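You operate a simulated robot arm through the tools that you are given. There is no shell and no other tool.

The job below is to be done with a simulated robot arm. You get a single attempt, and the scene is never put back.

JOB
Add sand to the mould and ram it with the blue rammer.
Fine: one full yellow scoop from the green bin; ram it firm; put both tools back. Set down upright: yellow scoop, what you pick out.
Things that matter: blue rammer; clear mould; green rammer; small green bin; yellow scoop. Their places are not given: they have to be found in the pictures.

It is judged by the outcome, as a careful person would: the job done as asked, and still so three seconds after it is handed in. It fails if anything else is knocked over, pushed out of place, dropped, spilled or broken.

ROBOT AND FRAMES
A 6-joint arm with a two-finger parallel gripper, fixed in place. Base frame: the origin is at the foot of the arm, x ahead of it, y to its left, z up; the work surface is at about z = 0. Lengths are in m, angles in degrees, forces in N, time in s.
With the tool pointing down near the work surface it reaches from about 0.14 to 0.58 m from the base axis. Its first joint turns from -66.0 to 66.0 degrees. Payload 2.1 kg.
The TCP is the grasp point between the finger pads, 0.03 m short of the fingertips. In the tool frame z runs along the fingers and y along their closing line. Largest opening 0.094 m; finger width 0.028, thickness 0.01; the body of the gripper, 0.05 by 0.096 m, starts 0.055 m behind the TCP.
Orientation is that of the tool frame in the base frame, as a unit quaternion [x, y, z, w]. With the fingers straight down and closing along the base's y, the tool's x points along the base's -x, its y along +y and its z along -z.

CONTROLS
- The arm moves only by the tool arm_command. Its argument "motion" is a list of rows, each a list of 7 numbers: the shift along the tool's x, y, z in m, then the turn, a rotation vector about the tool's x, y, z in degrees, then the opening, from 0 (shut) to 1 (fully open). In form: [[x, y, z, rx, ry, rz, gripper], ...]. A call has 1 to 20 rows; each row shifts and turns the commanded pose from where the row before left it, along the tool's axes as they then stand. Rows are played at 5 a second. More than 0.05 m and 8.6 degrees between two rows, or a gripper value outside its range, and nothing of the call is played. A pose out of reach is approached as far as the arm can. The call stops where the force on the tool passes 40 N (or 10 N more than at its start, if that is more) or the arm is blocked; 0.2 s more then pass. The fingers move at their own pace (about 0.072 m/s each) and stop on an object; they squeeze with about 28 N. The grip force told is the motor's: it shows also when the fingers shut on nothing. Time passes only in rows, and 0.2 s behind the last, so rows that do not move let the fingers close. It gives the time, the measured TCP pose, the force on the tool (base axes), the opening and the grip force at its end, in the units of the frame above (readings bear some noise), with the torque about the TCP (base axes, N m) and any sound that the robot's microphone picked up.
- Cameras (640 x 400 px; columns grow to the right, rows downward): "scene" is fixed at [0.0524, -0.3674, 0.49]; the picture's right is [0.82, -0.58, 0.00], its down [-0.30, -0.43, -0.85] and it looks along [0.49, 0.69, -0.53] (base axes); focal length 214 px, centre (320, 200). "wrist" rides on the gripper at [0.076, 0.014, -0.103] in the tool frame; the picture's right is [-0.18, 0.98, 0.00], its down [-0.75, -0.14, -0.64] and it looks along [-0.63, -0.12, 0.77] (tool axes); focal length 243 px, centre (320, 200).
- snapshot(camera): a new picture of that camera. No time passes.
- measure_at(camera, pixels): for up to 12 pixels [column, row] of the newest picture of that camera ("zoom" is the newest enlarged one), the place [x, y, z] in the base frame of the surface seen there, good to about 0.002 m. No time passes.
- zoom(camera, box): a new picture of the part [left, top, right, bottom] of that camera's present view, enlarged. No time passes.
- close_job(): hands the job in; it is judged then, once.

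Open the gripper and draw the arm clear of the work before you hand the job in, unless the task says otherwise.

The tools are called after "Emit:" by a JSON object that holds its "op" and its "data". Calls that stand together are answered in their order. arm_command: Moves the arm, as the interface text tells. Its arguments: {"type":"object","properties":{"motion":{"type":"array"}},"required":["motion"]} The other tools are called the same way: snapshot (camera) takes a picture; measure_at (camera, pixels) gives the place of the surface under pixels of a picture; zoom (camera, box) takes an enlarged picture of a part of a camera's view; close_job () hands the job in.

At the start:

```text
time: 0.0
eef_pos: [0.321, 0.0989, 0.4422]
ee_rot: [0.0, 1.0, 0.001, 0.002]
force: [0.8, 0.1, -0.2]
moment: [0.03, -0.01, -0.03]
finger_gap: 0.0938
grip_force: 0.1
```

scene: 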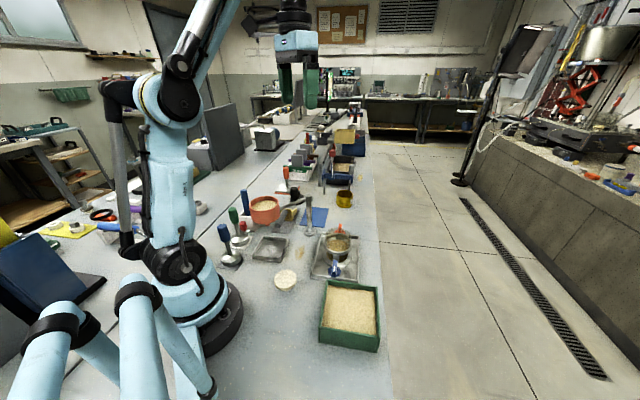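
wrist: 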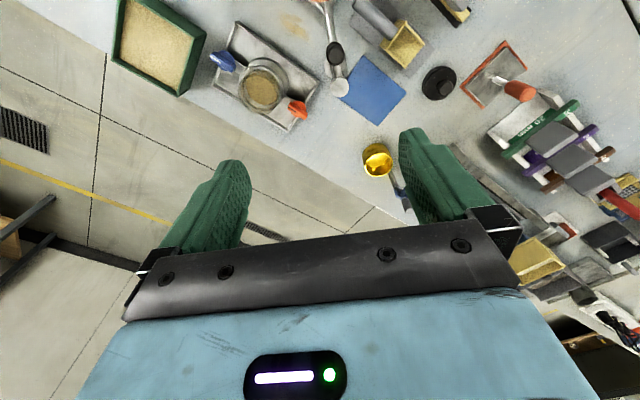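

The scene picture shows the green bin near (350,315), a mould on a tray near (335,250), rammers near (230,240), and yellow items near (345,200). I zoom in on several areas to identify everything.

Emit:
{"op": "zoom", "data": {"camera": "scene", "box": [200, 170, 400, 300]}}

Emit:
{"op": "zoom", "data": {"camera": "scene", "box": [260, 90, 400, 210]}}

Emit:
{"op": "zoom", "data": {"camera": "wrist", "box": [80, 0, 480, 220]}}

Emit:
{"op": "zoom", "data": {"camera": "scene", "box": [260, 230, 420, 370]}}

```text
3.08 times, centred on (300, 235) of scene
```

zoom: 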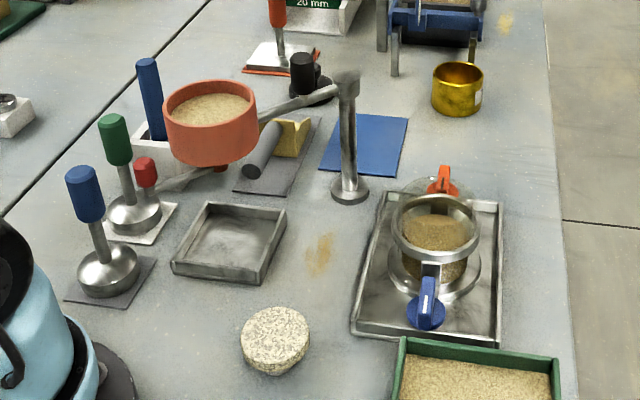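

```text
3.33 times, centred on (330, 150) of scene
```

zoom: 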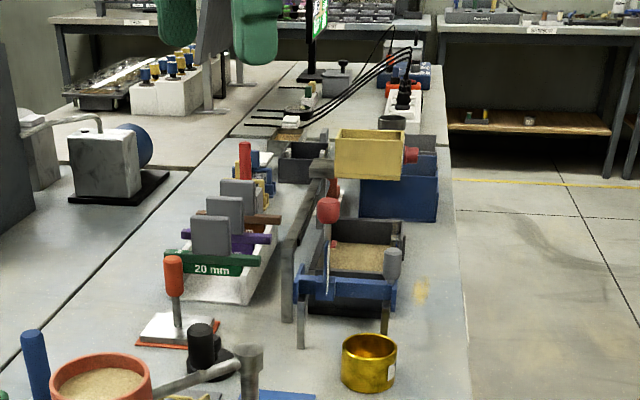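

```text
1.60 times, centred on (280, 110) of wrist
```

zoom: 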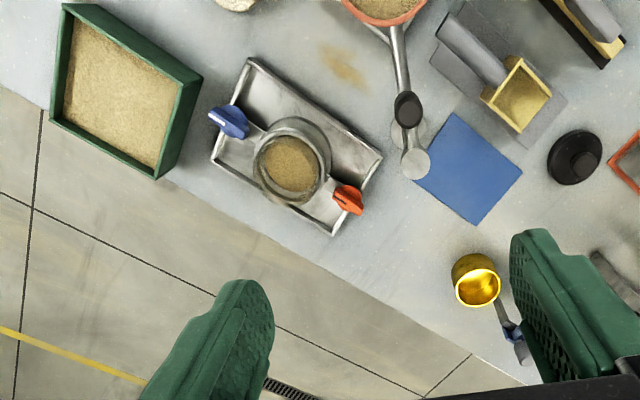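

```text
2.86 times, centred on (340, 300) of scene
```

zoom: 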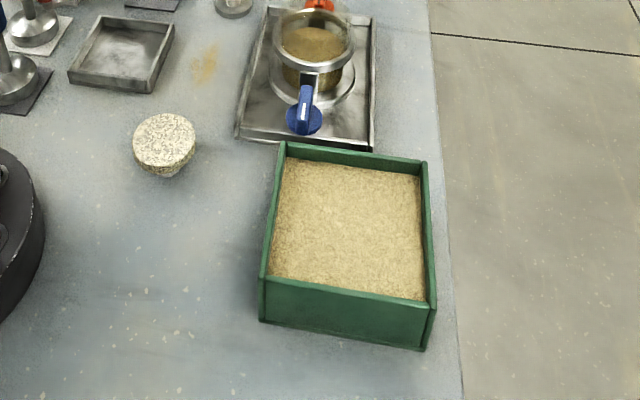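

The mould at zoom-wrist (290,165) has clear walls with sand inside; the yellow scoop with a grey handle lies on a grey mat near wrist (400,40), and the blue and green rammers are near scene (228,245) and (238,225). I measure key points in the scene picture.

Emit:
{"op": "measure_at", "data": {"camera": "scene", "pixels": [[226, 228], [230, 248], [234, 257], [237, 213], [242, 240], [290, 212], [283, 223], [298, 207], [335, 243], [350, 310], [330, 240], [285, 275]]}}

Emit:
{"op": "measure_at", "data": {"camera": "wrist", "pixels": [[371, 17], [385, 30], [402, 45], [415, 60], [262, 92], [262, 70], [224, 61], [297, 110], [155, 45], [215, 65], [313, 113], [377, 160]]}}

```text
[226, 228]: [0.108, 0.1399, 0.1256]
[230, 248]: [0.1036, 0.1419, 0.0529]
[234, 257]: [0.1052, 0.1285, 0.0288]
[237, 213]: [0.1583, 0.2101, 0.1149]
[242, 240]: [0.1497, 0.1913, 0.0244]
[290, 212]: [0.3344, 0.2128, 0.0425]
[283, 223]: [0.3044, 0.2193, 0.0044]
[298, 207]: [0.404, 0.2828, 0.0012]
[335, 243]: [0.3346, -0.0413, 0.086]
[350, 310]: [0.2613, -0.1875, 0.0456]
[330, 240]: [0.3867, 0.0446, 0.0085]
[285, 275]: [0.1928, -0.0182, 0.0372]
```

```text
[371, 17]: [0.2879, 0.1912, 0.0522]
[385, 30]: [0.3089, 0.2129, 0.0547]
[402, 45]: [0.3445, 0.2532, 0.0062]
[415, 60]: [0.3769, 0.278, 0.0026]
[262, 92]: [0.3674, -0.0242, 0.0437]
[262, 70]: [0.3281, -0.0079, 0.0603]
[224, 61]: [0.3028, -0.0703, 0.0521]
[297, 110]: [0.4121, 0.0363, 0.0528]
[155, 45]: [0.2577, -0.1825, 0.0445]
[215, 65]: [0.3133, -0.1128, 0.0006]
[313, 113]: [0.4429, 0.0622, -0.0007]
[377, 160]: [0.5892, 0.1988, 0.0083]
```

I move the wrist back and a little lower so that its camera sees the scoop, mould and rammers closer up.

Emit:
{"op": "arm_command", "data": {"motion": [[0.03, 0.015, 0.015, 0, 0, 0, 1], [0.03, 0.015, 0.015, 0, 0, 0, 1], [0.03, 0.015, 0.015, 0, 0, 0, 1], [0.03, 0.015, 0.015, 0, 0, 0, 1], [0, 0, 0, 0, 0, 0, 1]]}}

Emit:
{"op": "snapshot", "data": {"camera": "wrist"}}

```text
time: 1.2
eef_pos: [0.201, 0.1591, 0.3818]
ee_rot: [0.0, 1.0, 0.0, 0.002]
force: [-1.1, -0.2, -0.8]
moment: [0.02, -0.01, -0.02]
finger_gap: 0.0939
grip_force: 0.0
```

```text
taken
```

wrist: 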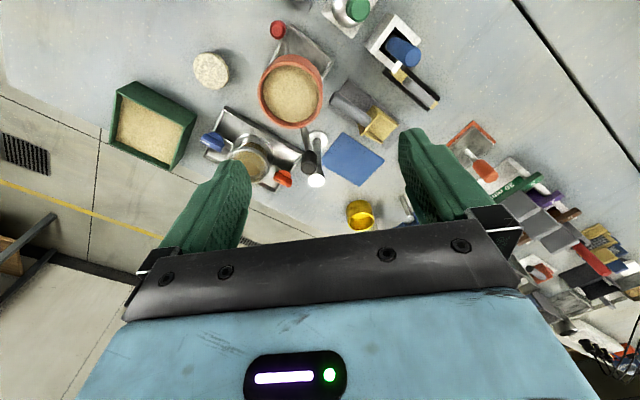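

The wrist view now shows the scoop at (365,110), the orange bowl on a swing arm at (290,90), mould at (250,160), rammers at the top edge. I zoom in.

Emit:
{"op": "zoom", "data": {"camera": "wrist", "box": [180, 0, 460, 175]}}

Emit:
{"op": "zoom", "data": {"camera": "scene", "box": [210, 180, 320, 280]}}

Emit:
{"op": "zoom", "data": {"camera": "scene", "box": [295, 215, 375, 285]}}

```text
2.29 times, centred on (320, 88) of wrist
```

zoom: 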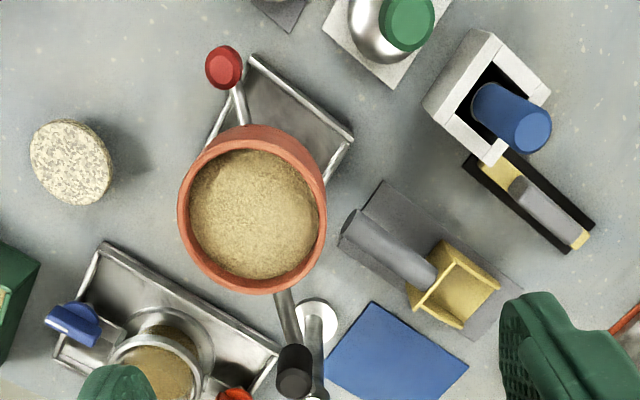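

```text
4.00 times, centred on (265, 230) of scene
```

zoom: 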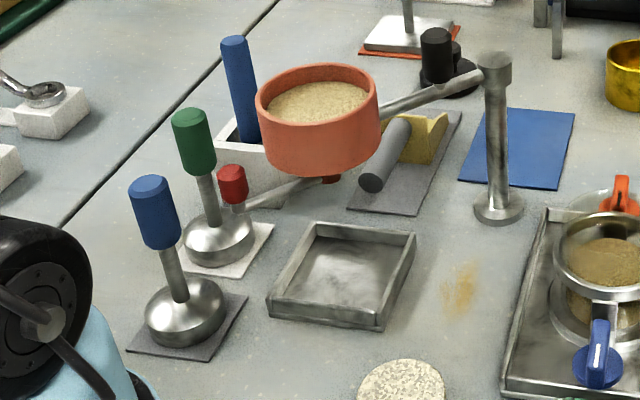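

```text
5.71 times, centred on (335, 250) of scene
```

zoom: 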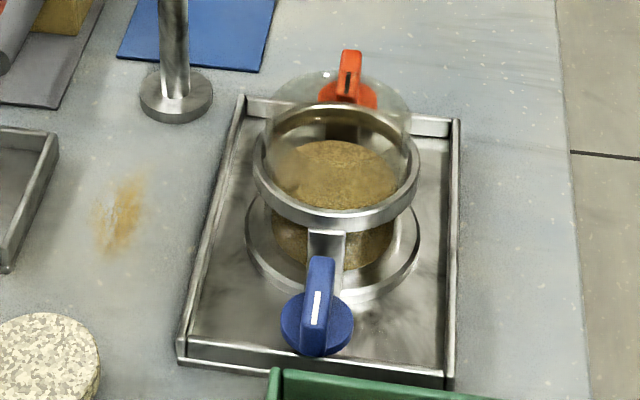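

I measure points of the mould in the newest zoom: collar ring, knobs, tray edges, sand surface, clear rim.

Emit:
{"op": "measure_at", "data": {"camera": "zoom", "pixels": [[330, 215], [262, 170], [413, 170], [335, 168], [318, 275], [318, 345], [350, 60], [348, 95], [182, 360], [450, 380], [458, 122], [240, 98]]}}

Emit:
{"op": "measure_at", "data": {"camera": "wrist", "pixels": [[210, 142], [285, 178], [250, 155], [232, 145], [225, 110], [300, 155], [333, 97], [350, 105], [367, 115], [376, 118], [390, 125], [362, 130]]}}

```text
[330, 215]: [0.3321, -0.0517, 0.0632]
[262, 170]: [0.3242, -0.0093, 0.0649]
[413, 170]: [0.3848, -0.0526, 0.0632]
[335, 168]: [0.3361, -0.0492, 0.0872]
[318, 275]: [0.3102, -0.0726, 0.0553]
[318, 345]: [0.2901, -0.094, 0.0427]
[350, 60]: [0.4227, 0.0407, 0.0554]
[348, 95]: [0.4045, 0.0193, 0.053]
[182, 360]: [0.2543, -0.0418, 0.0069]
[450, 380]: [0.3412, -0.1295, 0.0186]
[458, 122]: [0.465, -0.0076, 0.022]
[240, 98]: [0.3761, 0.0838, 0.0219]
```

```text
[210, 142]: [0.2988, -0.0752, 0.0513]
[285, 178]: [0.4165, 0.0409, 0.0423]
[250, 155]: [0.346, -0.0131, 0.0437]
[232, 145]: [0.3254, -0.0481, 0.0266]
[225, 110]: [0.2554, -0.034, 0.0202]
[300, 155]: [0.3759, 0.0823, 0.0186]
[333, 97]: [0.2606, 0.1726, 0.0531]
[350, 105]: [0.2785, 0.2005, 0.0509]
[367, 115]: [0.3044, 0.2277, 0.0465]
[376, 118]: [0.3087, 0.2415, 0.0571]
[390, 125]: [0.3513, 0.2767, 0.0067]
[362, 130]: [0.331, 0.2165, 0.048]
```

Zoom seems to re-render in detail, so I zoom tighter on the scoop, on the mould and on the rammers in the wrist view.

Emit:
{"op": "zoom", "data": {"camera": "wrist", "box": [320, 70, 416, 130]}}

Emit:
{"op": "measure_at", "data": {"camera": "zoom", "pixels": [[100, 130], [200, 210], [290, 260], [350, 240], [400, 290], [330, 340], [440, 215], [380, 330], [450, 270], [60, 110], [300, 330], [140, 190]]}}

Emit:
{"op": "zoom", "data": {"camera": "scene", "box": [270, 185, 330, 230]}}

Emit:
{"op": "zoom", "data": {"camera": "scene", "box": [212, 210, 276, 275]}}

```text
6.67 times, centred on (368, 100) of wrist
```

zoom: 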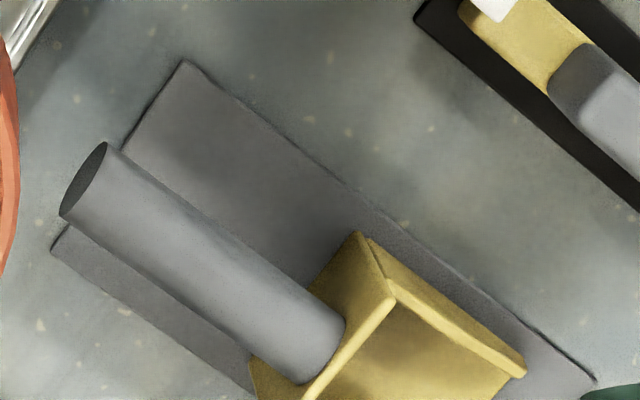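

```text
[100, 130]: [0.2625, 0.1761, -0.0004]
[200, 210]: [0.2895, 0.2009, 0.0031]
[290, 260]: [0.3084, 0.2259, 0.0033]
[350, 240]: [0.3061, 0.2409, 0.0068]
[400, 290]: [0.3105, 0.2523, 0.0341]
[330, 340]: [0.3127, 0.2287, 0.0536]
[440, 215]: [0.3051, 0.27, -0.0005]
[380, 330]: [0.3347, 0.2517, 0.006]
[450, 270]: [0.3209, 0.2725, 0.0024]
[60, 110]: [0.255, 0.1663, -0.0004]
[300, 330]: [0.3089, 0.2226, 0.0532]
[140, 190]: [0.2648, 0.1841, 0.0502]
```

```text
8.89 times, centred on (300, 208) of scene
```

zoom: 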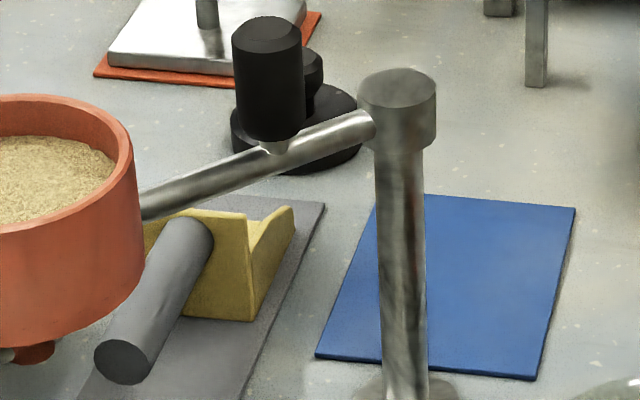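

```text
6.15 times, centred on (244, 242) of scene
```

zoom: 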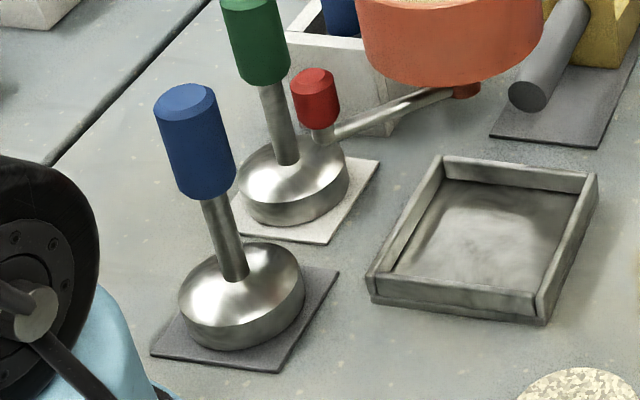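

The scoop has a horizontal handle around z≈0.04 running from about (0.26,0.175) to (0.31,0.23). Now I measure the overhanging orange bowl, its arm and lever, since they are obstacles.

Emit:
{"op": "zoom", "data": {"camera": "wrist", "box": [240, 10, 400, 110]}}

Emit:
{"op": "measure_at", "data": {"camera": "wrist", "pixels": [[260, 90], [322, 90], [290, 60], [290, 122], [292, 88], [278, 29], [284, 45], [307, 140], [310, 162], [317, 180], [302, 138], [320, 85]]}}

Emit:
{"op": "measure_at", "data": {"camera": "scene", "pixels": [[250, 203], [278, 205], [265, 217], [268, 199], [296, 188], [295, 193], [309, 196], [307, 200], [310, 232], [289, 203], [265, 224], [258, 225]]}}

```text
4.00 times, centred on (320, 60) of wrist
```

zoom: 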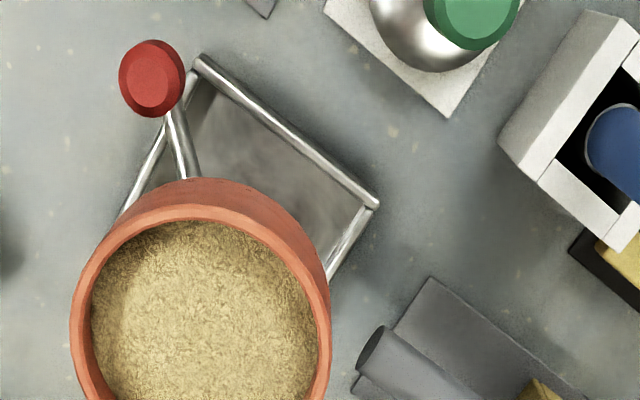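

```text
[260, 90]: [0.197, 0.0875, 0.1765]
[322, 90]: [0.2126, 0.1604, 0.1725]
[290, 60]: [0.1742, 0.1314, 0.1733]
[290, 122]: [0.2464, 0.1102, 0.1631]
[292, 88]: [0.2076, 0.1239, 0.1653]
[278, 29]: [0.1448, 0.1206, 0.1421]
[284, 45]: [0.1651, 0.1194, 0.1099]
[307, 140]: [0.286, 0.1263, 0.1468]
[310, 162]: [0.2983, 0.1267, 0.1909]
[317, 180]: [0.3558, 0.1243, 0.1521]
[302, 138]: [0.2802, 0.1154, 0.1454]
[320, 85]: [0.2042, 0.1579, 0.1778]
```

```text
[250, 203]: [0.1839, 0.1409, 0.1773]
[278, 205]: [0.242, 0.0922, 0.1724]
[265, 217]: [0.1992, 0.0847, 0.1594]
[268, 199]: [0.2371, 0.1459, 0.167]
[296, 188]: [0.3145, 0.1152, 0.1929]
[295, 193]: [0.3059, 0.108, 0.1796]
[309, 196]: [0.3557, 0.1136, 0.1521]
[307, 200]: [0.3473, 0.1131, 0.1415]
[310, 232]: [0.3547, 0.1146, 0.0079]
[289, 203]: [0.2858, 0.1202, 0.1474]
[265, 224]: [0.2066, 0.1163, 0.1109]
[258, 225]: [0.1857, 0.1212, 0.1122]
```

The bowl spans roughly x 0.17–0.25, y 0.085–0.16, z 0.115–0.177, with a lever at (0.145,0.12) and an arm to the post at (0.355,0.12), knob up to z≈0.19. I go to a closer viewpoint for the scoop, staying well above these.

Emit:
{"op": "arm_command", "data": {"motion": [[0.017, 0.03, 0.02, 0, 0, 0, 1], [0.017, 0.03, 0.02, 0, 0, 0, 1], [0.017, 0.03, 0.02, 0, 0, 0, 1], [0, 0, 0.02, 0, 0, 0, 1], [0, 0, 0, 0, 0, 0, 1]]}}

Emit:
{"op": "snapshot", "data": {"camera": "wrist"}}

```text
time: 2.4
eef_pos: [0.1521, 0.2492, 0.3011]
ee_rot: [0.001, 1.0, 0.0, 0.001]
force: [0.1, 0.0, -0.3]
moment: [0.01, -0.01, 0.0]
finger_gap: 0.0938
grip_force: 0.1
```

```text
taken
```

wrist: 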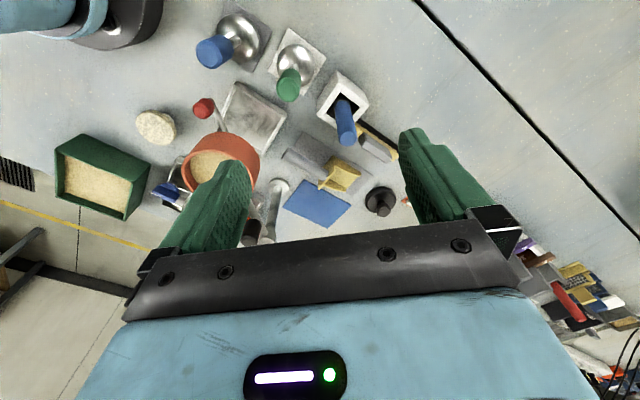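

The scoop is now at (325,170), with both rammers at (235,45) and (292,75). I zoom and measure.

Emit:
{"op": "zoom", "data": {"camera": "wrist", "box": [272, 135, 376, 200]}}

Emit:
{"op": "zoom", "data": {"camera": "wrist", "box": [190, 0, 340, 110]}}

```text
6.15 times, centred on (324, 168) of wrist
```

zoom: 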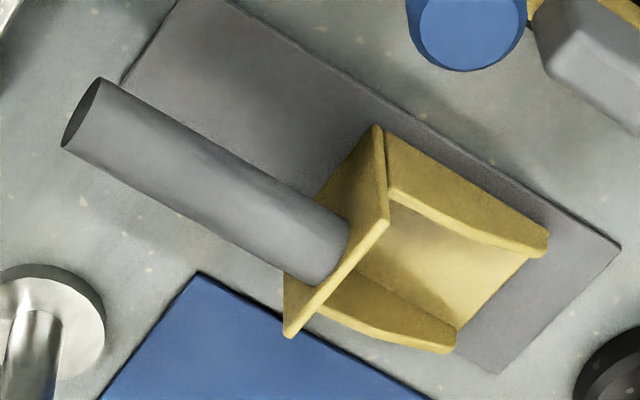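

```text
3.64 times, centred on (265, 55) of wrist
```

zoom: 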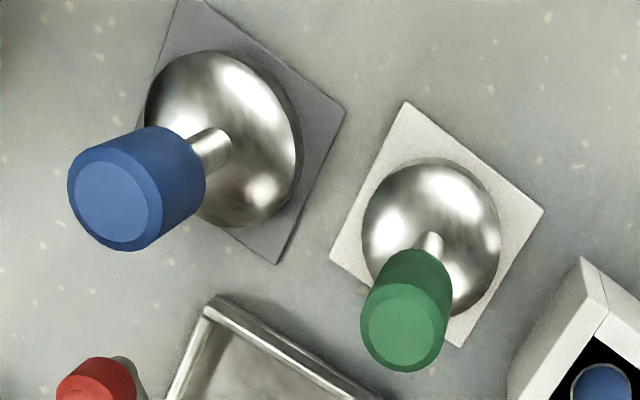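

I measure both rammers in the latest zoom (blue cap (110,195), foot edges; green likewise).

Emit:
{"op": "measure_at", "data": {"camera": "zoom", "pixels": [[110, 200], [85, 170], [145, 205], [160, 150], [210, 150], [148, 110], [230, 55], [298, 160], [240, 225], [345, 112], [275, 262], [190, 5]]}}

Emit:
{"op": "measure_at", "data": {"camera": "zoom", "pixels": [[400, 325], [430, 240], [365, 215], [500, 240], [440, 165], [405, 103], [542, 212], [330, 258], [460, 345], [212, 300], [95, 375], [240, 130]]}}

Emit:
{"op": "measure_at", "data": {"camera": "wrist", "pixels": [[285, 152], [300, 160], [315, 170], [326, 176], [335, 158], [319, 188], [360, 175], [345, 191], [335, 172], [341, 180], [300, 180], [373, 175]]}}

```text
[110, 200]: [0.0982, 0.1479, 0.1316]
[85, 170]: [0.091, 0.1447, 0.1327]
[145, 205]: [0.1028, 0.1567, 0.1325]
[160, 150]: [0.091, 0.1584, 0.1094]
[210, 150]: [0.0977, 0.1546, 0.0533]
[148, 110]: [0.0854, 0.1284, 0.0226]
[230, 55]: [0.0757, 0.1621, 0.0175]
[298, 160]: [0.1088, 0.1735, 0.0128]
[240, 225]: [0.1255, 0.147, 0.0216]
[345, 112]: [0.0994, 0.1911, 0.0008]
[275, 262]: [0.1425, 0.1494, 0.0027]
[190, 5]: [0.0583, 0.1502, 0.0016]
```

```text
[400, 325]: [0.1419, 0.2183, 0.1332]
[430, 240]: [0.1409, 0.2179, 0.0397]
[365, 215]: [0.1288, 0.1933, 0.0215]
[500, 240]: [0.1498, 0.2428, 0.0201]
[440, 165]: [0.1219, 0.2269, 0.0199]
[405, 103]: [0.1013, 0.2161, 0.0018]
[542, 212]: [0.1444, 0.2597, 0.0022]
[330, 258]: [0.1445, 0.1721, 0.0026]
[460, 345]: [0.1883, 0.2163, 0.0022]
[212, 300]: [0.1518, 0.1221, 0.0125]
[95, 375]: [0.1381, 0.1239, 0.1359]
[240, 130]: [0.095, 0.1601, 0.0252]
```

```text
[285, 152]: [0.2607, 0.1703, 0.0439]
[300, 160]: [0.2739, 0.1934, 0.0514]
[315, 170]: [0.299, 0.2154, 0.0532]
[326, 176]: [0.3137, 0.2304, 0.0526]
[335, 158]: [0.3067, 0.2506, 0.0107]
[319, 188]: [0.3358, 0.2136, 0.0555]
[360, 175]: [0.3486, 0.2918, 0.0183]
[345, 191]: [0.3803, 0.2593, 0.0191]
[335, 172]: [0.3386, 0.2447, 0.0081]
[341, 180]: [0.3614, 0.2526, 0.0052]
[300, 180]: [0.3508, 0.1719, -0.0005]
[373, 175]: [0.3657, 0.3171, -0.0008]
```

Blue rammer axis is about (0.099,0.150), cap top z≈0.132, foot radius ≈0.026. Next I move at z=0.30 to look down into the mould and bin.

Emit:
{"op": "arm_command", "data": {"motion": [[-0.0165, -0.045, 0, 0, 0, 0, 1], [-0.0165, -0.045, 0, 0, 0, 0, 1], [-0.0165, -0.045, 0, 0, 0, 0, 1], [-0.0165, -0.045, 0, 0, 0, 0, 1], [-0.0165, -0.045, 0, 0, 0, 0, 1], [-0.0165, -0.045, 0, 0, 0, 0, 1], [0, 0, 0, 0, 0, 0, 1]]}}

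Emit:
{"op": "snapshot", "data": {"camera": "wrist"}}

```text
time: 4.0
eef_pos: [0.2495, -0.0201, 0.3016]
ee_rot: [0.001, 1.0, -0.001, 0.002]
force: [0.5, -0.5, -0.2]
moment: [-0.04, -0.01, -0.03]
finger_gap: 0.0939
grip_force: 0.0
```

```text
taken
```

wrist: 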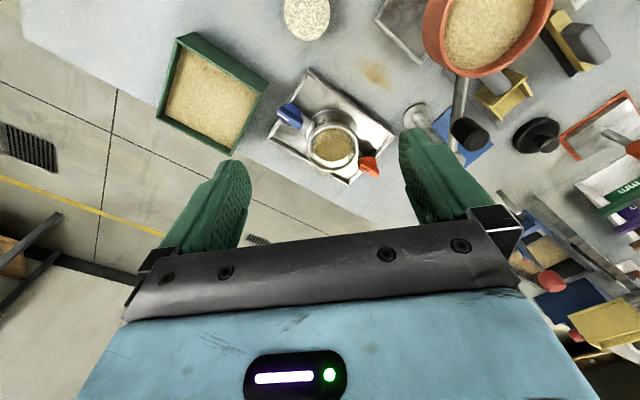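

The mould is at (332,140) and the bin at (210,95); I zoom on both.

Emit:
{"op": "zoom", "data": {"camera": "wrist", "box": [262, 80, 402, 190]}}

Emit:
{"op": "measure_at", "data": {"camera": "zoom", "pixels": [[330, 175], [300, 255], [225, 240], [440, 260], [330, 300], [310, 380], [330, 320], [320, 200], [120, 160], [490, 385], [205, 330], [590, 250]]}}

Emit:
{"op": "zoom", "data": {"camera": "wrist", "box": [150, 25, 280, 160]}}

Emit:
{"op": "measure_at", "data": {"camera": "wrist", "pixels": [[187, 35], [266, 82], [218, 153], [158, 113], [210, 95], [185, 60], [240, 95], [205, 135], [175, 100], [224, 65], [189, 48], [255, 85]]}}

```text
3.64 times, centred on (332, 135) of wrist
```

zoom: 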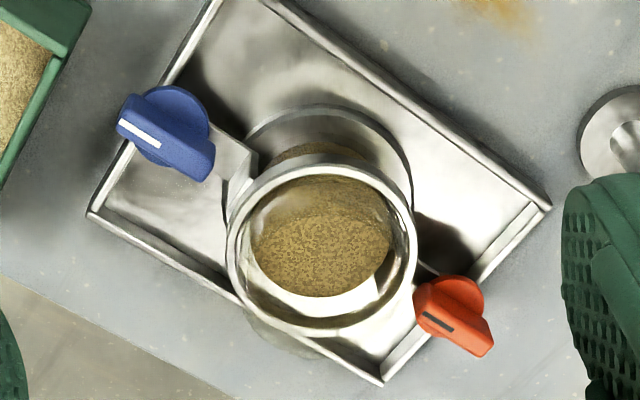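

```text
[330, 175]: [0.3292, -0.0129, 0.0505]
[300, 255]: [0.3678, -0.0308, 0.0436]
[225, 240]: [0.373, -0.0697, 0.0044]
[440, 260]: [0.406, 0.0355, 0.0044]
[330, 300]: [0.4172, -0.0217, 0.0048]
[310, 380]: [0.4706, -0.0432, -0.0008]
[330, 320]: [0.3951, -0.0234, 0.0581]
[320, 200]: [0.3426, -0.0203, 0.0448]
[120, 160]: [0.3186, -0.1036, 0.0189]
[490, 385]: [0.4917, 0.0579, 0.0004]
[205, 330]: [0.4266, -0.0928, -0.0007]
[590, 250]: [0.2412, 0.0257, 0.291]
```

```text
2.96 times, centred on (215, 92) of wrist
```

zoom: 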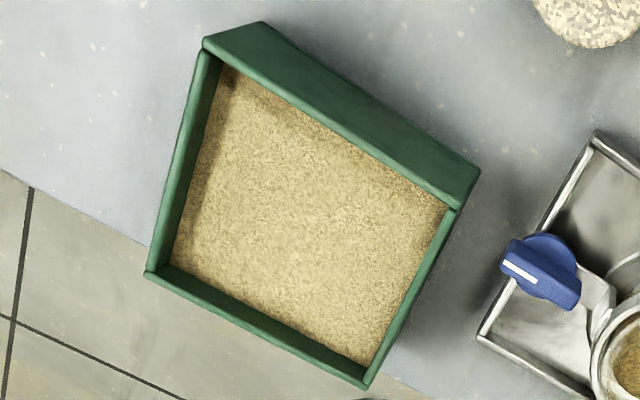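

```text
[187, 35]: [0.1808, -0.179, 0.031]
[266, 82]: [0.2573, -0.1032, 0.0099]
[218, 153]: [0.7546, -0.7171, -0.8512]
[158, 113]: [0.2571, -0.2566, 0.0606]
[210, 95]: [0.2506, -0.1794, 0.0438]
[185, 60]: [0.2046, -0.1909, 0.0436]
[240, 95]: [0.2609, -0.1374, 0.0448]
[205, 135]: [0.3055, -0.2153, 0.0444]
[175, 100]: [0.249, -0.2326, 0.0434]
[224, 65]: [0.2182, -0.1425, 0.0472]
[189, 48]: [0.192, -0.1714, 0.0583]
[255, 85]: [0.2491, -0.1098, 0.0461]
```

I zoom tighter on the mould to pin down its centre, inner diameter and rim heights.

Emit:
{"op": "zoom", "data": {"camera": "wrist", "box": [296, 105, 376, 170]}}

Emit:
{"op": "measure_at", "data": {"camera": "zoom", "pixels": [[300, 110], [300, 250], [185, 190], [420, 190], [300, 180], [240, 130], [370, 130], [250, 250], [370, 230], [300, 300], [115, 180], [470, 200]]}}

Emit:
{"op": "measure_at", "data": {"camera": "zoom", "pixels": [[300, 60], [130, 230], [450, 250], [150, 110], [430, 90], [310, 330], [200, 320], [400, 310], [180, 380], [300, 395], [90, 210], [130, 330]]}}

```text
6.15 times, centred on (336, 138) of wrist
```

zoom: 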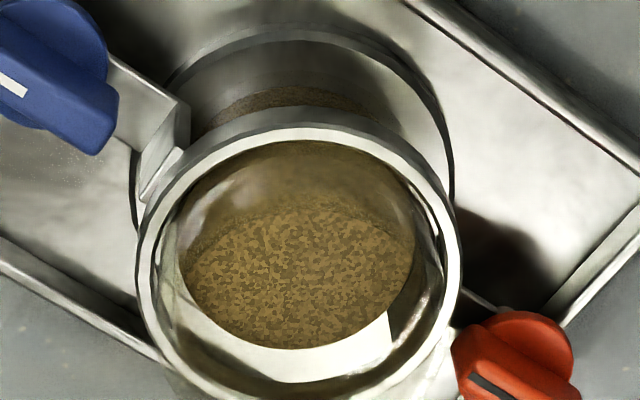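

```text
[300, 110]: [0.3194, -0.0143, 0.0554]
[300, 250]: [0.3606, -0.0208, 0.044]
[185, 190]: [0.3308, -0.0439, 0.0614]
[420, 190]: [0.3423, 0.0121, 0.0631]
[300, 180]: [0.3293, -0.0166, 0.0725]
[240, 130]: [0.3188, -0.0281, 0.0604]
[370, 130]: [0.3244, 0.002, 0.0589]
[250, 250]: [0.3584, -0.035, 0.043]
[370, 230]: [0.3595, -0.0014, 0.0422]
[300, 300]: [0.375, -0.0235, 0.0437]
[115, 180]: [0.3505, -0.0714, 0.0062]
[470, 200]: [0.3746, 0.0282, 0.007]
```

```text
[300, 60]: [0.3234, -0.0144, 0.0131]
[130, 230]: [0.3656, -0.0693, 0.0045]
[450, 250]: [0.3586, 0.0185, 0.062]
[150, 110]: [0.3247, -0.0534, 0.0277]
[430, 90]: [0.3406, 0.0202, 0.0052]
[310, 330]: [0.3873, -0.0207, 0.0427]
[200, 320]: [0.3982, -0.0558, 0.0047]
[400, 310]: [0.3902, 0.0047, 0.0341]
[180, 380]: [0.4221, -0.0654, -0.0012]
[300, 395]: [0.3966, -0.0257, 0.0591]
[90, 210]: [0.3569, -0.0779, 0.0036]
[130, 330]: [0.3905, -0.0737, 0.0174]
```

The ring fit gives a mould centre near (0.357,-0.021). I shift over it and tilt the tool 39° so the wrist camera looks straight down at the mould (this also tests the wrist's reach for tilting).

Emit:
{"op": "arm_command", "data": {"motion": [[-0.034, -0.005, 0, 0, 0, 0, 1], [-0.034, -0.005, 0, 0, 0, 0, 1], [-0.034, -0.005, 0, 0, 0, 0, 1], [0, 0, 0, 0, 7.8, 0, 1], [0, 0, 0, 0, 7.8, 0, 1], [0, 0, 0, 0, 7.8, 0, 1], [0, 0, 0, 0, 7.8, 0, 1], [0, 0, 0, 0, 7.8, 0, 1], [0, 0, 0, 0, 0, 0, 1]]}}

Emit:
{"op": "snapshot", "data": {"camera": "wrist"}}

Emit:
{"op": "snapshot", "data": {"camera": "scene"}}

```text
time: 6.0
eef_pos: [0.3517, -0.0359, 0.3021]
ee_rot: [0.0, 0.976, -0.002, -0.22]
force: [0.0, 0.4, 0.8]
moment: [-0.02, 0.04, -0.01]
finger_gap: 0.0942
grip_force: 0.1
out of reach, approached as far as the arm can: row 7, 8
```

```text
taken
```

wrist: 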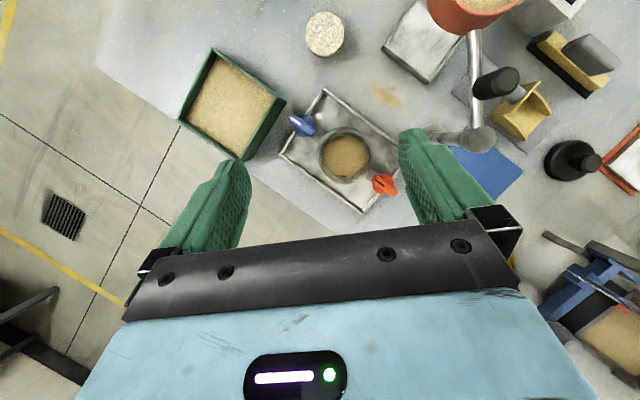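

```text
taken
```

scene: 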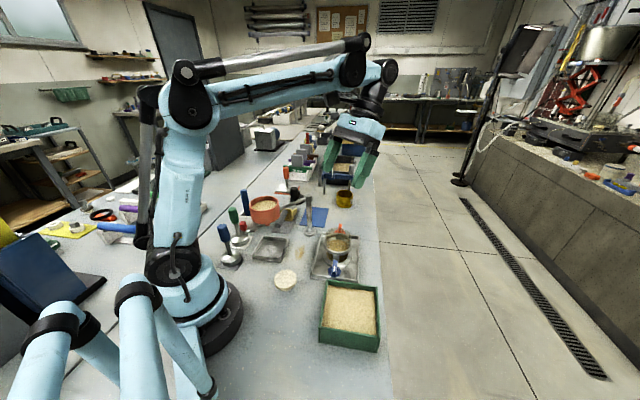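

The back-tilt stopped at about 25° (limit), so pouring with the scoop pointing outward isn't possible; lateral tilt should work. I zoom on the gripper for its true shape and on the mould in the new wrist view.

Emit:
{"op": "zoom", "data": {"camera": "scene", "box": [300, 40, 420, 200]}}

Emit:
{"op": "zoom", "data": {"camera": "wrist", "box": [270, 80, 420, 220]}}

Emit:
{"op": "measure_at", "data": {"camera": "zoom", "pixels": [[322, 210], [322, 290], [250, 215], [390, 215], [322, 150], [322, 180], [290, 200], [360, 230], [240, 200], [415, 210], [330, 300], [325, 250]]}}

```text
2.50 times, centred on (360, 120) of scene
```

zoom: 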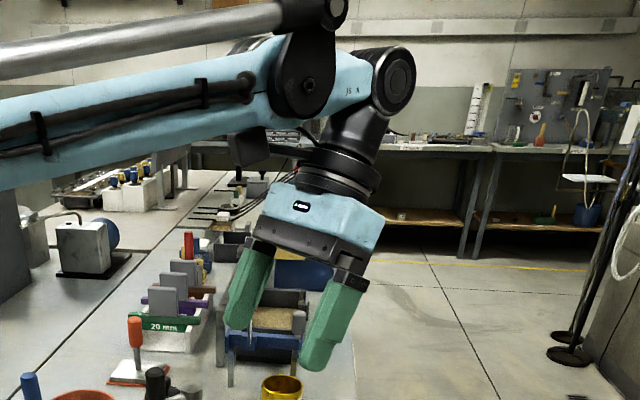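

```text
2.86 times, centred on (345, 150) of wrist
```

zoom: 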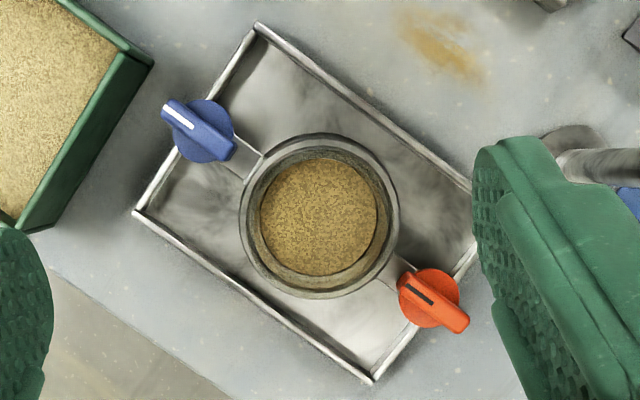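

```text
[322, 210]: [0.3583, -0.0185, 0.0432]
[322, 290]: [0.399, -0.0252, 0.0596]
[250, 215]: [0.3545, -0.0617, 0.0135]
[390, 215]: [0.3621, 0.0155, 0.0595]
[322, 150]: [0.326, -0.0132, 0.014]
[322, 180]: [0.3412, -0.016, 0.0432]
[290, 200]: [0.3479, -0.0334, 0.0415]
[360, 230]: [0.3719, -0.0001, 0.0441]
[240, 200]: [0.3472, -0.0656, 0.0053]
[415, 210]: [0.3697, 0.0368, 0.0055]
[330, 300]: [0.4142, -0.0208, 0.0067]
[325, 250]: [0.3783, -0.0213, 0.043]
```

A camera housing (dark box at zoom (245,148)) sits on the tool's +x side, so it must be kept off the bowl. I tilt back by the same amount and check how the commanded pose is tracked.

Emit:
{"op": "arm_command", "data": {"motion": [[0, 0, 0, 0, -7.8, 0, 1], [0, 0, 0, 0, -7.8, 0, 1], [0, 0, 0, 0, -7.8, 0, 1], [0, 0, 0, 0, 0, 0, 1]]}}

```text
time: 7.0
eef_pos: [0.3535, -0.0352, 0.3021]
ee_rot: [0.0, 1.0, -0.002, -0.015]
force: [-0.4, -0.6, -0.5]
moment: [0.04, 0.0, 0.03]
finger_gap: 0.0939
grip_force: 0.1
```

The commanded pose is clipped to the reached one. Now I test how far the tool can yaw: about 136° about tool z here in free space.

Emit:
{"op": "arm_command", "data": {"motion": [[0, 0, 0, 0, -1.8, 0, 1], [0, 0, 0, 0, 0, 8.5, 1], [0, 0, 0, 0, 0, 8.5, 1], [0, 0, 0, 0, 0, 8.5, 1], [0, 0, 0, 0, 0, 8.5, 1], [0, 0, 0, 0, 0, 8.5, 1], [0, 0, 0, 0, 0, 8.5, 1], [0, 0, 0, 0, 0, 8.5, 1], [0, 0, 0, 0, 0, 8.5, 1], [0, 0, 0, 0, 0, 8.5, 1], [0, 0, 0, 0, 0, 8.5, 1], [0, 0, 0, 0, 0, 8.5, 1], [0, 0, 0, 0, 0, 8.5, 1], [0, 0, 0, 0, 0, 8.5, 1], [0, 0, 0, 0, 0, 8.5, 1], [0, 0, 0, 0, 0, 8.5, 1], [0, 0, 0, 0, 0, 8.5, 1]]}}

```text
time: 10.6
eef_pos: [0.3531, -0.0356, 0.3027]
ee_rot: [0.927, 0.374, -0.002, 0.001]
force: [0.2, -0.2, 0.0]
moment: [-0.02, 0.0, -0.02]
finger_gap: 0.0938
grip_force: 0.1
```

Yaw of −136° is reachable here (tool x now at 44°, along the scoop's axis). I carry this orientation over to above the scoop at z=0.30 to see if it is still reachable there.

Emit:
{"op": "arm_command", "data": {"motion": [[0.0194, -0.0359, 0, 0, 0, 0, 1], [0.0194, -0.0359, 0, 0, 0, 0, 1], [0.0194, -0.0359, 0, 0, 0, 0, 1], [0.0194, -0.0359, 0, 0, 0, 0, 1], [0.0194, -0.0359, 0, 0, 0, 0, 1], [0.0194, -0.0359, 0, 0, 0, 0, 1], [0, 0, 0, 0, 0, 0, 1]]}}

Emit:
{"op": "snapshot", "data": {"camera": "wrist"}}

```text
time: 12.2
eef_pos: [0.2855, 0.1999, 0.3041]
ee_rot: [0.927, 0.374, -0.001, 0.002]
force: [0.2, -0.1, 0.8]
moment: [-0.01, 0.02, 0.01]
finger_gap: 0.094
grip_force: 0.1
```

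```text
taken
```

wrist: 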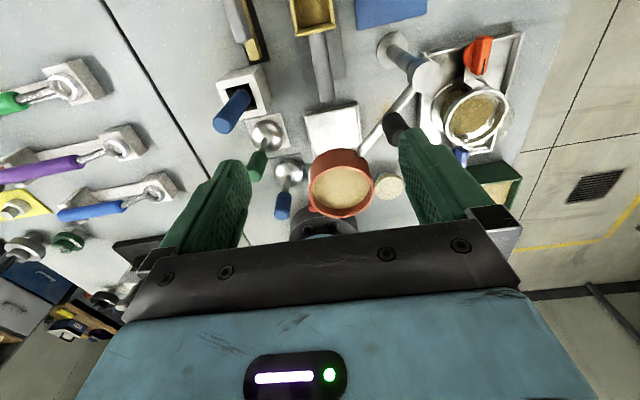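

Reachable. The handle lies at about (322,65) in this view; I zoom to get the handle axis precisely and the neighbours (black mat item at (245,30), white holder at (240,95)).

Emit:
{"op": "zoom", "data": {"camera": "wrist", "box": [270, 0, 370, 110]}}

Emit:
{"op": "measure_at", "data": {"camera": "zoom", "pixels": [[320, 120], [360, 120], [290, 130], [330, 200], [330, 300], [345, 350], [320, 350], [370, 350], [300, 200], [375, 200], [280, 100], [400, 90]]}}

Emit:
{"op": "zoom", "data": {"camera": "wrist", "box": [200, 0, 300, 150]}}

Emit:
{"op": "measure_at", "data": {"camera": "wrist", "pixels": [[255, 70], [217, 84], [248, 93], [226, 120], [218, 122], [240, 10], [262, 60], [240, 30], [256, 50], [268, 85], [270, 110], [258, 165]]}}

```text
3.64 times, centred on (320, 55) of wrist
```

zoom: 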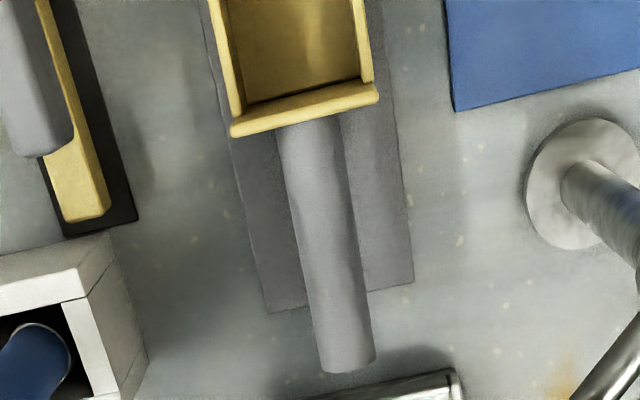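

```text
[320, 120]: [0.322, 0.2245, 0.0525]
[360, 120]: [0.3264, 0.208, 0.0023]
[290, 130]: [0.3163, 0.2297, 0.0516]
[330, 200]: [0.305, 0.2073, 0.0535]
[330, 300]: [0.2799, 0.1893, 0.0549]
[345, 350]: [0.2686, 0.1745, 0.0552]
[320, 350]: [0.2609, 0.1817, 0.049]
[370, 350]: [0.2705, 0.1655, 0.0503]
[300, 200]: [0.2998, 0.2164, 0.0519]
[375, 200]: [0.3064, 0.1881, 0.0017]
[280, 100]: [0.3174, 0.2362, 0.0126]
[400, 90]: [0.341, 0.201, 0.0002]
```

```text
2.67 times, centred on (250, 75) of wrist
```

zoom: 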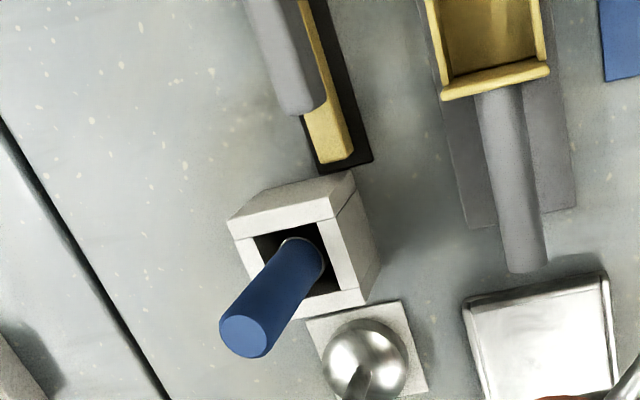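

```text
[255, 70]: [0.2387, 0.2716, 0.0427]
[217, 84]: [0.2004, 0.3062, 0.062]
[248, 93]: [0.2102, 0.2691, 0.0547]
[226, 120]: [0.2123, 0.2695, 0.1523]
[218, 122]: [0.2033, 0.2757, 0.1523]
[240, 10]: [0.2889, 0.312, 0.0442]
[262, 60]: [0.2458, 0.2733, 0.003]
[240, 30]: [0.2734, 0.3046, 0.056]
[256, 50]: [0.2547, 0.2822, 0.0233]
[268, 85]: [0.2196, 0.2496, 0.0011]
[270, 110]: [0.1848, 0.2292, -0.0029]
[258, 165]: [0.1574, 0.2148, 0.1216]
```

The handle axis runs at 45° along y≈x−0.094, top at z≈0.054; the black knob and blue cylinder leave about 2 cm and 5 cm clearance if I grasp at (0.296,0.202). I descend part way to z≈0.16 with the gripper partly open and look again.

Emit:
{"op": "arm_command", "data": {"motion": [[0.009, 0.0059, 0, 0, 0, -1, 0.7], [0, 0, 0.036, 0, 0, 0, 0.7], [0, 0, 0.036, 0, 0, 0, 0.7], [0, 0, 0.036, 0, 0, 0, 0.7], [0, 0, 0.036, 0, 0, 0, 0.7], [0, 0, 0, 0, 0, 0, 0.7]]}}

Emit:
{"op": "snapshot", "data": {"camera": "wrist"}}

Emit:
{"op": "zoom", "data": {"camera": "scene", "box": [230, 130, 370, 240]}}

```text
time: 13.6
eef_pos: [0.2987, 0.2033, 0.1578]
ee_rot: [0.924, 0.382, -0.001, 0.001]
force: [0.8, -0.3, -0.2]
moment: [0.02, 0.02, -0.01]
finger_gap: 0.0658
grip_force: 0.0
```

```text
taken
```

wrist: 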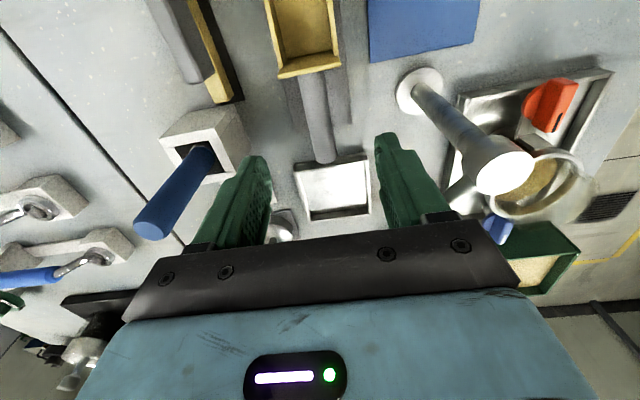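

```text
3.64 times, centred on (300, 185) of scene
```

zoom: 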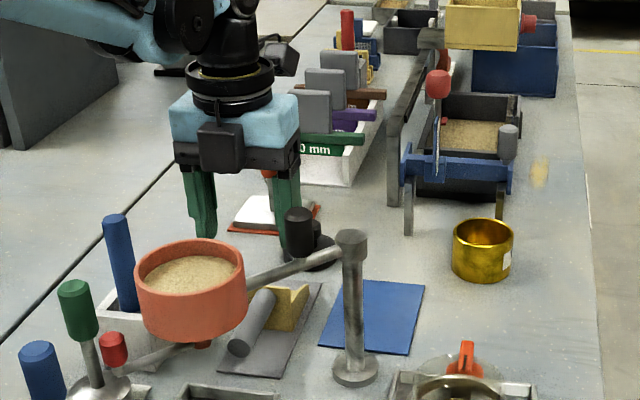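

The gripper is above the handle with clear space around it; I check the handle's alignment once more before descending.

Emit:
{"op": "zoom", "data": {"camera": "wrist", "box": [260, 50, 380, 170]}}

Emit:
{"op": "measure_at", "data": {"camera": "zoom", "pixels": [[292, 100], [312, 200], [328, 300], [270, 150], [335, 150], [300, 150], [320, 350], [280, 200], [345, 200], [305, 340], [345, 340], [340, 240]]}}

```text
3.33 times, centred on (320, 110) of wrist
```

zoom: 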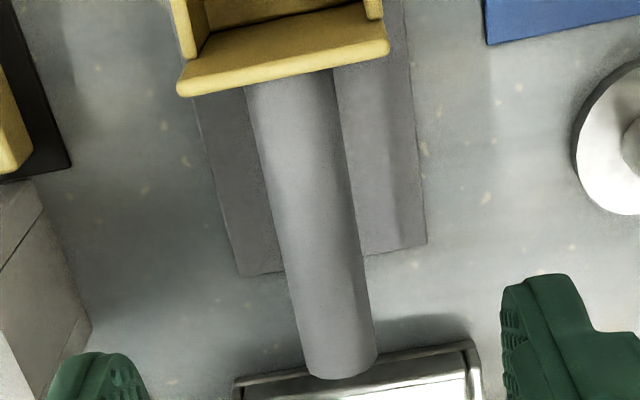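

```text
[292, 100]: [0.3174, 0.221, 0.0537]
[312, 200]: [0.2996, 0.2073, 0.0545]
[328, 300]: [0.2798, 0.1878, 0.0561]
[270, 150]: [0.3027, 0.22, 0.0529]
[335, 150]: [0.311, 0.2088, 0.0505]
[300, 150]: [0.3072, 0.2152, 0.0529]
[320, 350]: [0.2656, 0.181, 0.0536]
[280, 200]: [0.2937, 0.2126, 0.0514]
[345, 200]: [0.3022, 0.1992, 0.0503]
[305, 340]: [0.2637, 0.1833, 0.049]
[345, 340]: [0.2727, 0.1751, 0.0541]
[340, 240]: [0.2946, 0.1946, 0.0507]
```

Handle axis fits y≈x−0.0925, so I shift 2 mm sideways, descend to z≈0.044 and close on the handle.

Emit:
{"op": "arm_command", "data": {"motion": [[0, -0.002, 0.029, 0, 0, 0, 0.7], [0, 0, 0.029, 0, 0, 0, 0.7], [0, 0, 0.029, 0, 0, 0, 0.7], [0, 0, 0.018, 0, 0, 0, 0.7], [0, 0, 0.009, 0, 0, 0, 0.7], [0, 0, 0, 0, 0, 0, 0.7]]}}

Emit:
{"op": "zoom", "data": {"camera": "wrist", "box": [200, 0, 460, 180]}}

Emit:
{"op": "zoom", "data": {"camera": "scene", "box": [230, 130, 370, 240]}}

```text
time: 15.0
eef_pos: [0.2955, 0.2032, 0.0445]
ee_rot: [0.924, 0.383, -0.001, 0.001]
force: [-1.0, 0.0, -0.3]
moment: [-0.02, 0.03, 0.0]
finger_gap: 0.0659
grip_force: 0.0
```

```text
2.22 times, centred on (330, 90) of wrist
```

zoom: 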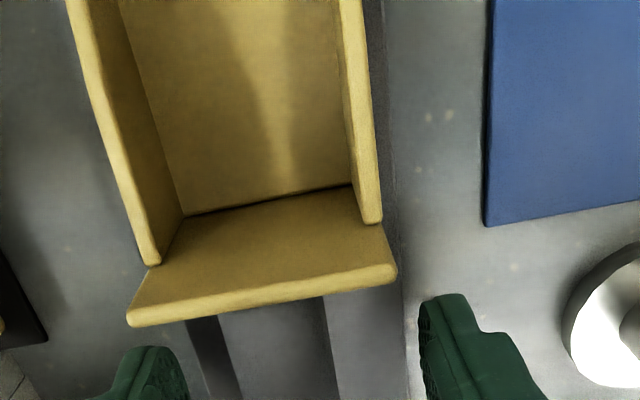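

```text
3.64 times, centred on (300, 185) of scene
```

zoom: 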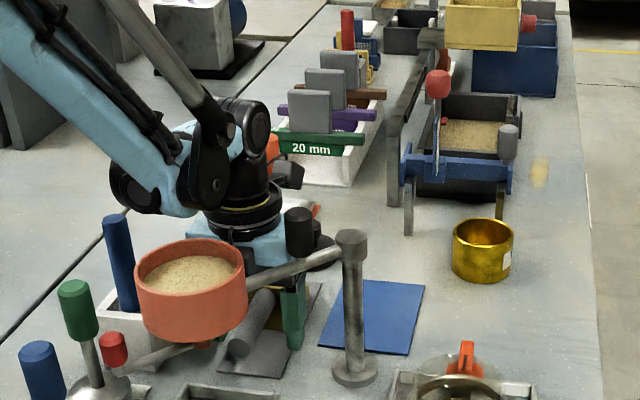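

The fingers straddle the handle without contact. I close the gripper.

Emit:
{"op": "arm_command", "data": {"motion": [[0, 0, 0, 0, 0, 0, 0.3], [0, 0, 0, 0, 0, 0, 0], [0, 0, 0, 0, 0, 0, 0], [0, 0, 0, 0, 0, 0, 0]]}}

Emit:
{"op": "measure_at", "data": {"camera": "wrist", "pixels": [[265, 125], [370, 110], [310, 90], [275, 80], [300, 120], [340, 50]]}}

```text
time: 16.0
eef_pos: [0.2947, 0.2035, 0.0434]
ee_rot: [0.924, 0.383, -0.001, 0.001]
force: [-0.3, -0.2, 0.2]
moment: [0.01, 0.04, 0.01]
finger_gap: 0.0258
grip_force: 28.6
```

```text
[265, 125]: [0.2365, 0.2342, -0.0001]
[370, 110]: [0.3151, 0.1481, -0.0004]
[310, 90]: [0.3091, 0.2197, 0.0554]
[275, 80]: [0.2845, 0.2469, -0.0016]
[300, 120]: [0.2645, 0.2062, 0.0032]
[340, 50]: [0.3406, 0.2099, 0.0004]
```

Grip closed on the handle (gap 0.026, 28.6 N). I lift straight up slowly and look at how it hangs.

Emit:
{"op": "arm_command", "data": {"motion": [[0, 0, -0.01, 0, 0, 0, 0], [0, 0, -0.02, 0, 0, 0, 0], [0, 0, -0.035, 0, 0, 0, 0], [0, 0, -0.035, 0, 0, 0, 0], [0, 0, -0.04, 0, 0, 0, 0], [0, 0, -0.04, 0, 0, 0, 0], [0, 0, -0.04, 0, 0, 0, 0], [0, 0, -0.02, 0, 0, 0, 0], [0, 0, 0, 0, 0, 0, 0]]}}

Emit:
{"op": "snapshot", "data": {"camera": "wrist"}}

Emit:
{"op": "snapshot", "data": {"camera": "scene"}}

```text
time: 18.0
eef_pos: [0.295, 0.204, 0.2841]
ee_rot: [0.924, 0.382, -0.001, 0.002]
force: [-0.1, -0.4, -0.5]
moment: [-0.03, 0.05, -0.01]
finger_gap: 0.0257
grip_force: 27.6
```

```text
taken
```

wrist: 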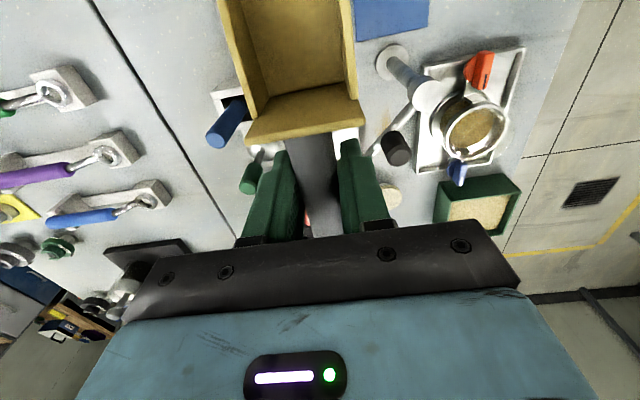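

```text
taken
```

scene: 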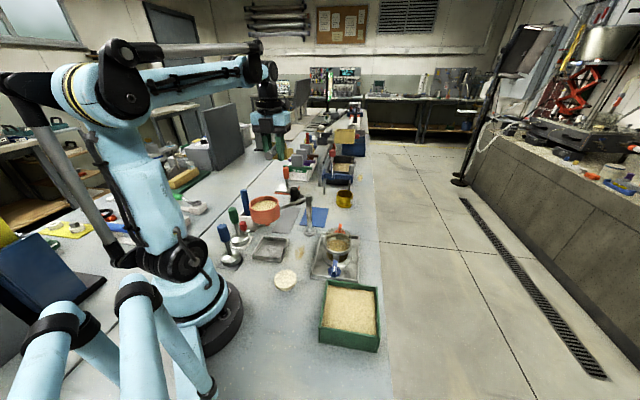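

The scoop is held steadily; I measure its head in this view to know its geometry relative to the TCP.

Emit:
{"op": "measure_at", "data": {"camera": "wrist", "pixels": [[252, 139], [360, 110], [306, 124], [300, 95], [300, 60], [290, 5], [348, 40], [240, 40], [345, 2], [225, 5], [310, 160], [318, 200]]}}

Emit:
{"op": "zoom", "data": {"camera": "scene", "box": [230, 60, 340, 180]}}

```text
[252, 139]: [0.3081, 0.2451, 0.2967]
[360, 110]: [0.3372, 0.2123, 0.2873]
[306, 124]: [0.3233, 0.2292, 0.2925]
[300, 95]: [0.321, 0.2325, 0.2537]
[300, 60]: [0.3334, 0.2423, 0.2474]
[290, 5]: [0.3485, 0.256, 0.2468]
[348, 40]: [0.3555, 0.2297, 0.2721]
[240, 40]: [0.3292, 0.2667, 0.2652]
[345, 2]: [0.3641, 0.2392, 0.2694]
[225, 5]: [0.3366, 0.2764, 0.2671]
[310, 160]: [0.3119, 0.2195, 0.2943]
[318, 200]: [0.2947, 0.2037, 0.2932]
```

```text
3.33 times, centred on (285, 120) of scene
```

zoom: 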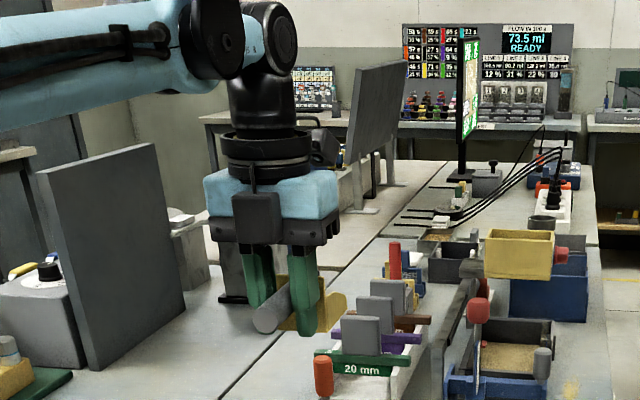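

The back-wall readings hint at possible roll, so I check floor and rim heights left and right in a zoom.

Emit:
{"op": "zoom", "data": {"camera": "wrist", "box": [200, 0, 400, 160]}}

Emit:
{"op": "measure_at", "data": {"camera": "zoom", "pixels": [[220, 150], [400, 120], [210, 60], [390, 40], [300, 40], [150, 300], [430, 245], [140, 330], [418, 268], [300, 290], [110, 60], [425, 60]]}}

```text
2.50 times, centred on (300, 80) of wrist
```

zoom: 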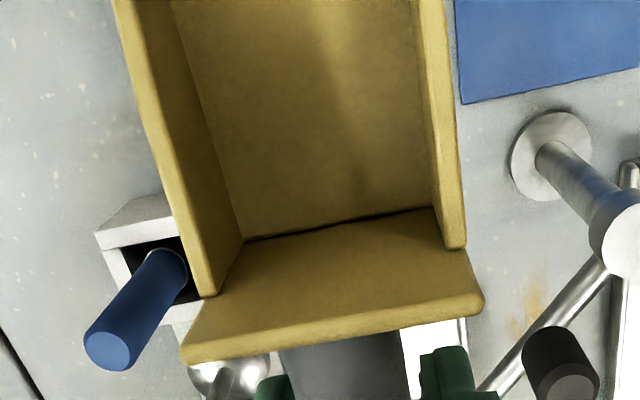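

```text
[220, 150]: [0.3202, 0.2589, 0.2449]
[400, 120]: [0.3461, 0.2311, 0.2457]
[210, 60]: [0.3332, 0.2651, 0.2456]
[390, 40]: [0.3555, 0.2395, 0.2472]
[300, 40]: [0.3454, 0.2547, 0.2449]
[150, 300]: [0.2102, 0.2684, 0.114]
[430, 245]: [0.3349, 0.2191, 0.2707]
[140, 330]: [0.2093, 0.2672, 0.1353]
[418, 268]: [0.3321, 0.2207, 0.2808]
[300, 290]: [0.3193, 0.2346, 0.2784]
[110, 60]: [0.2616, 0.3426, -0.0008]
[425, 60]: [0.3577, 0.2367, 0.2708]
```

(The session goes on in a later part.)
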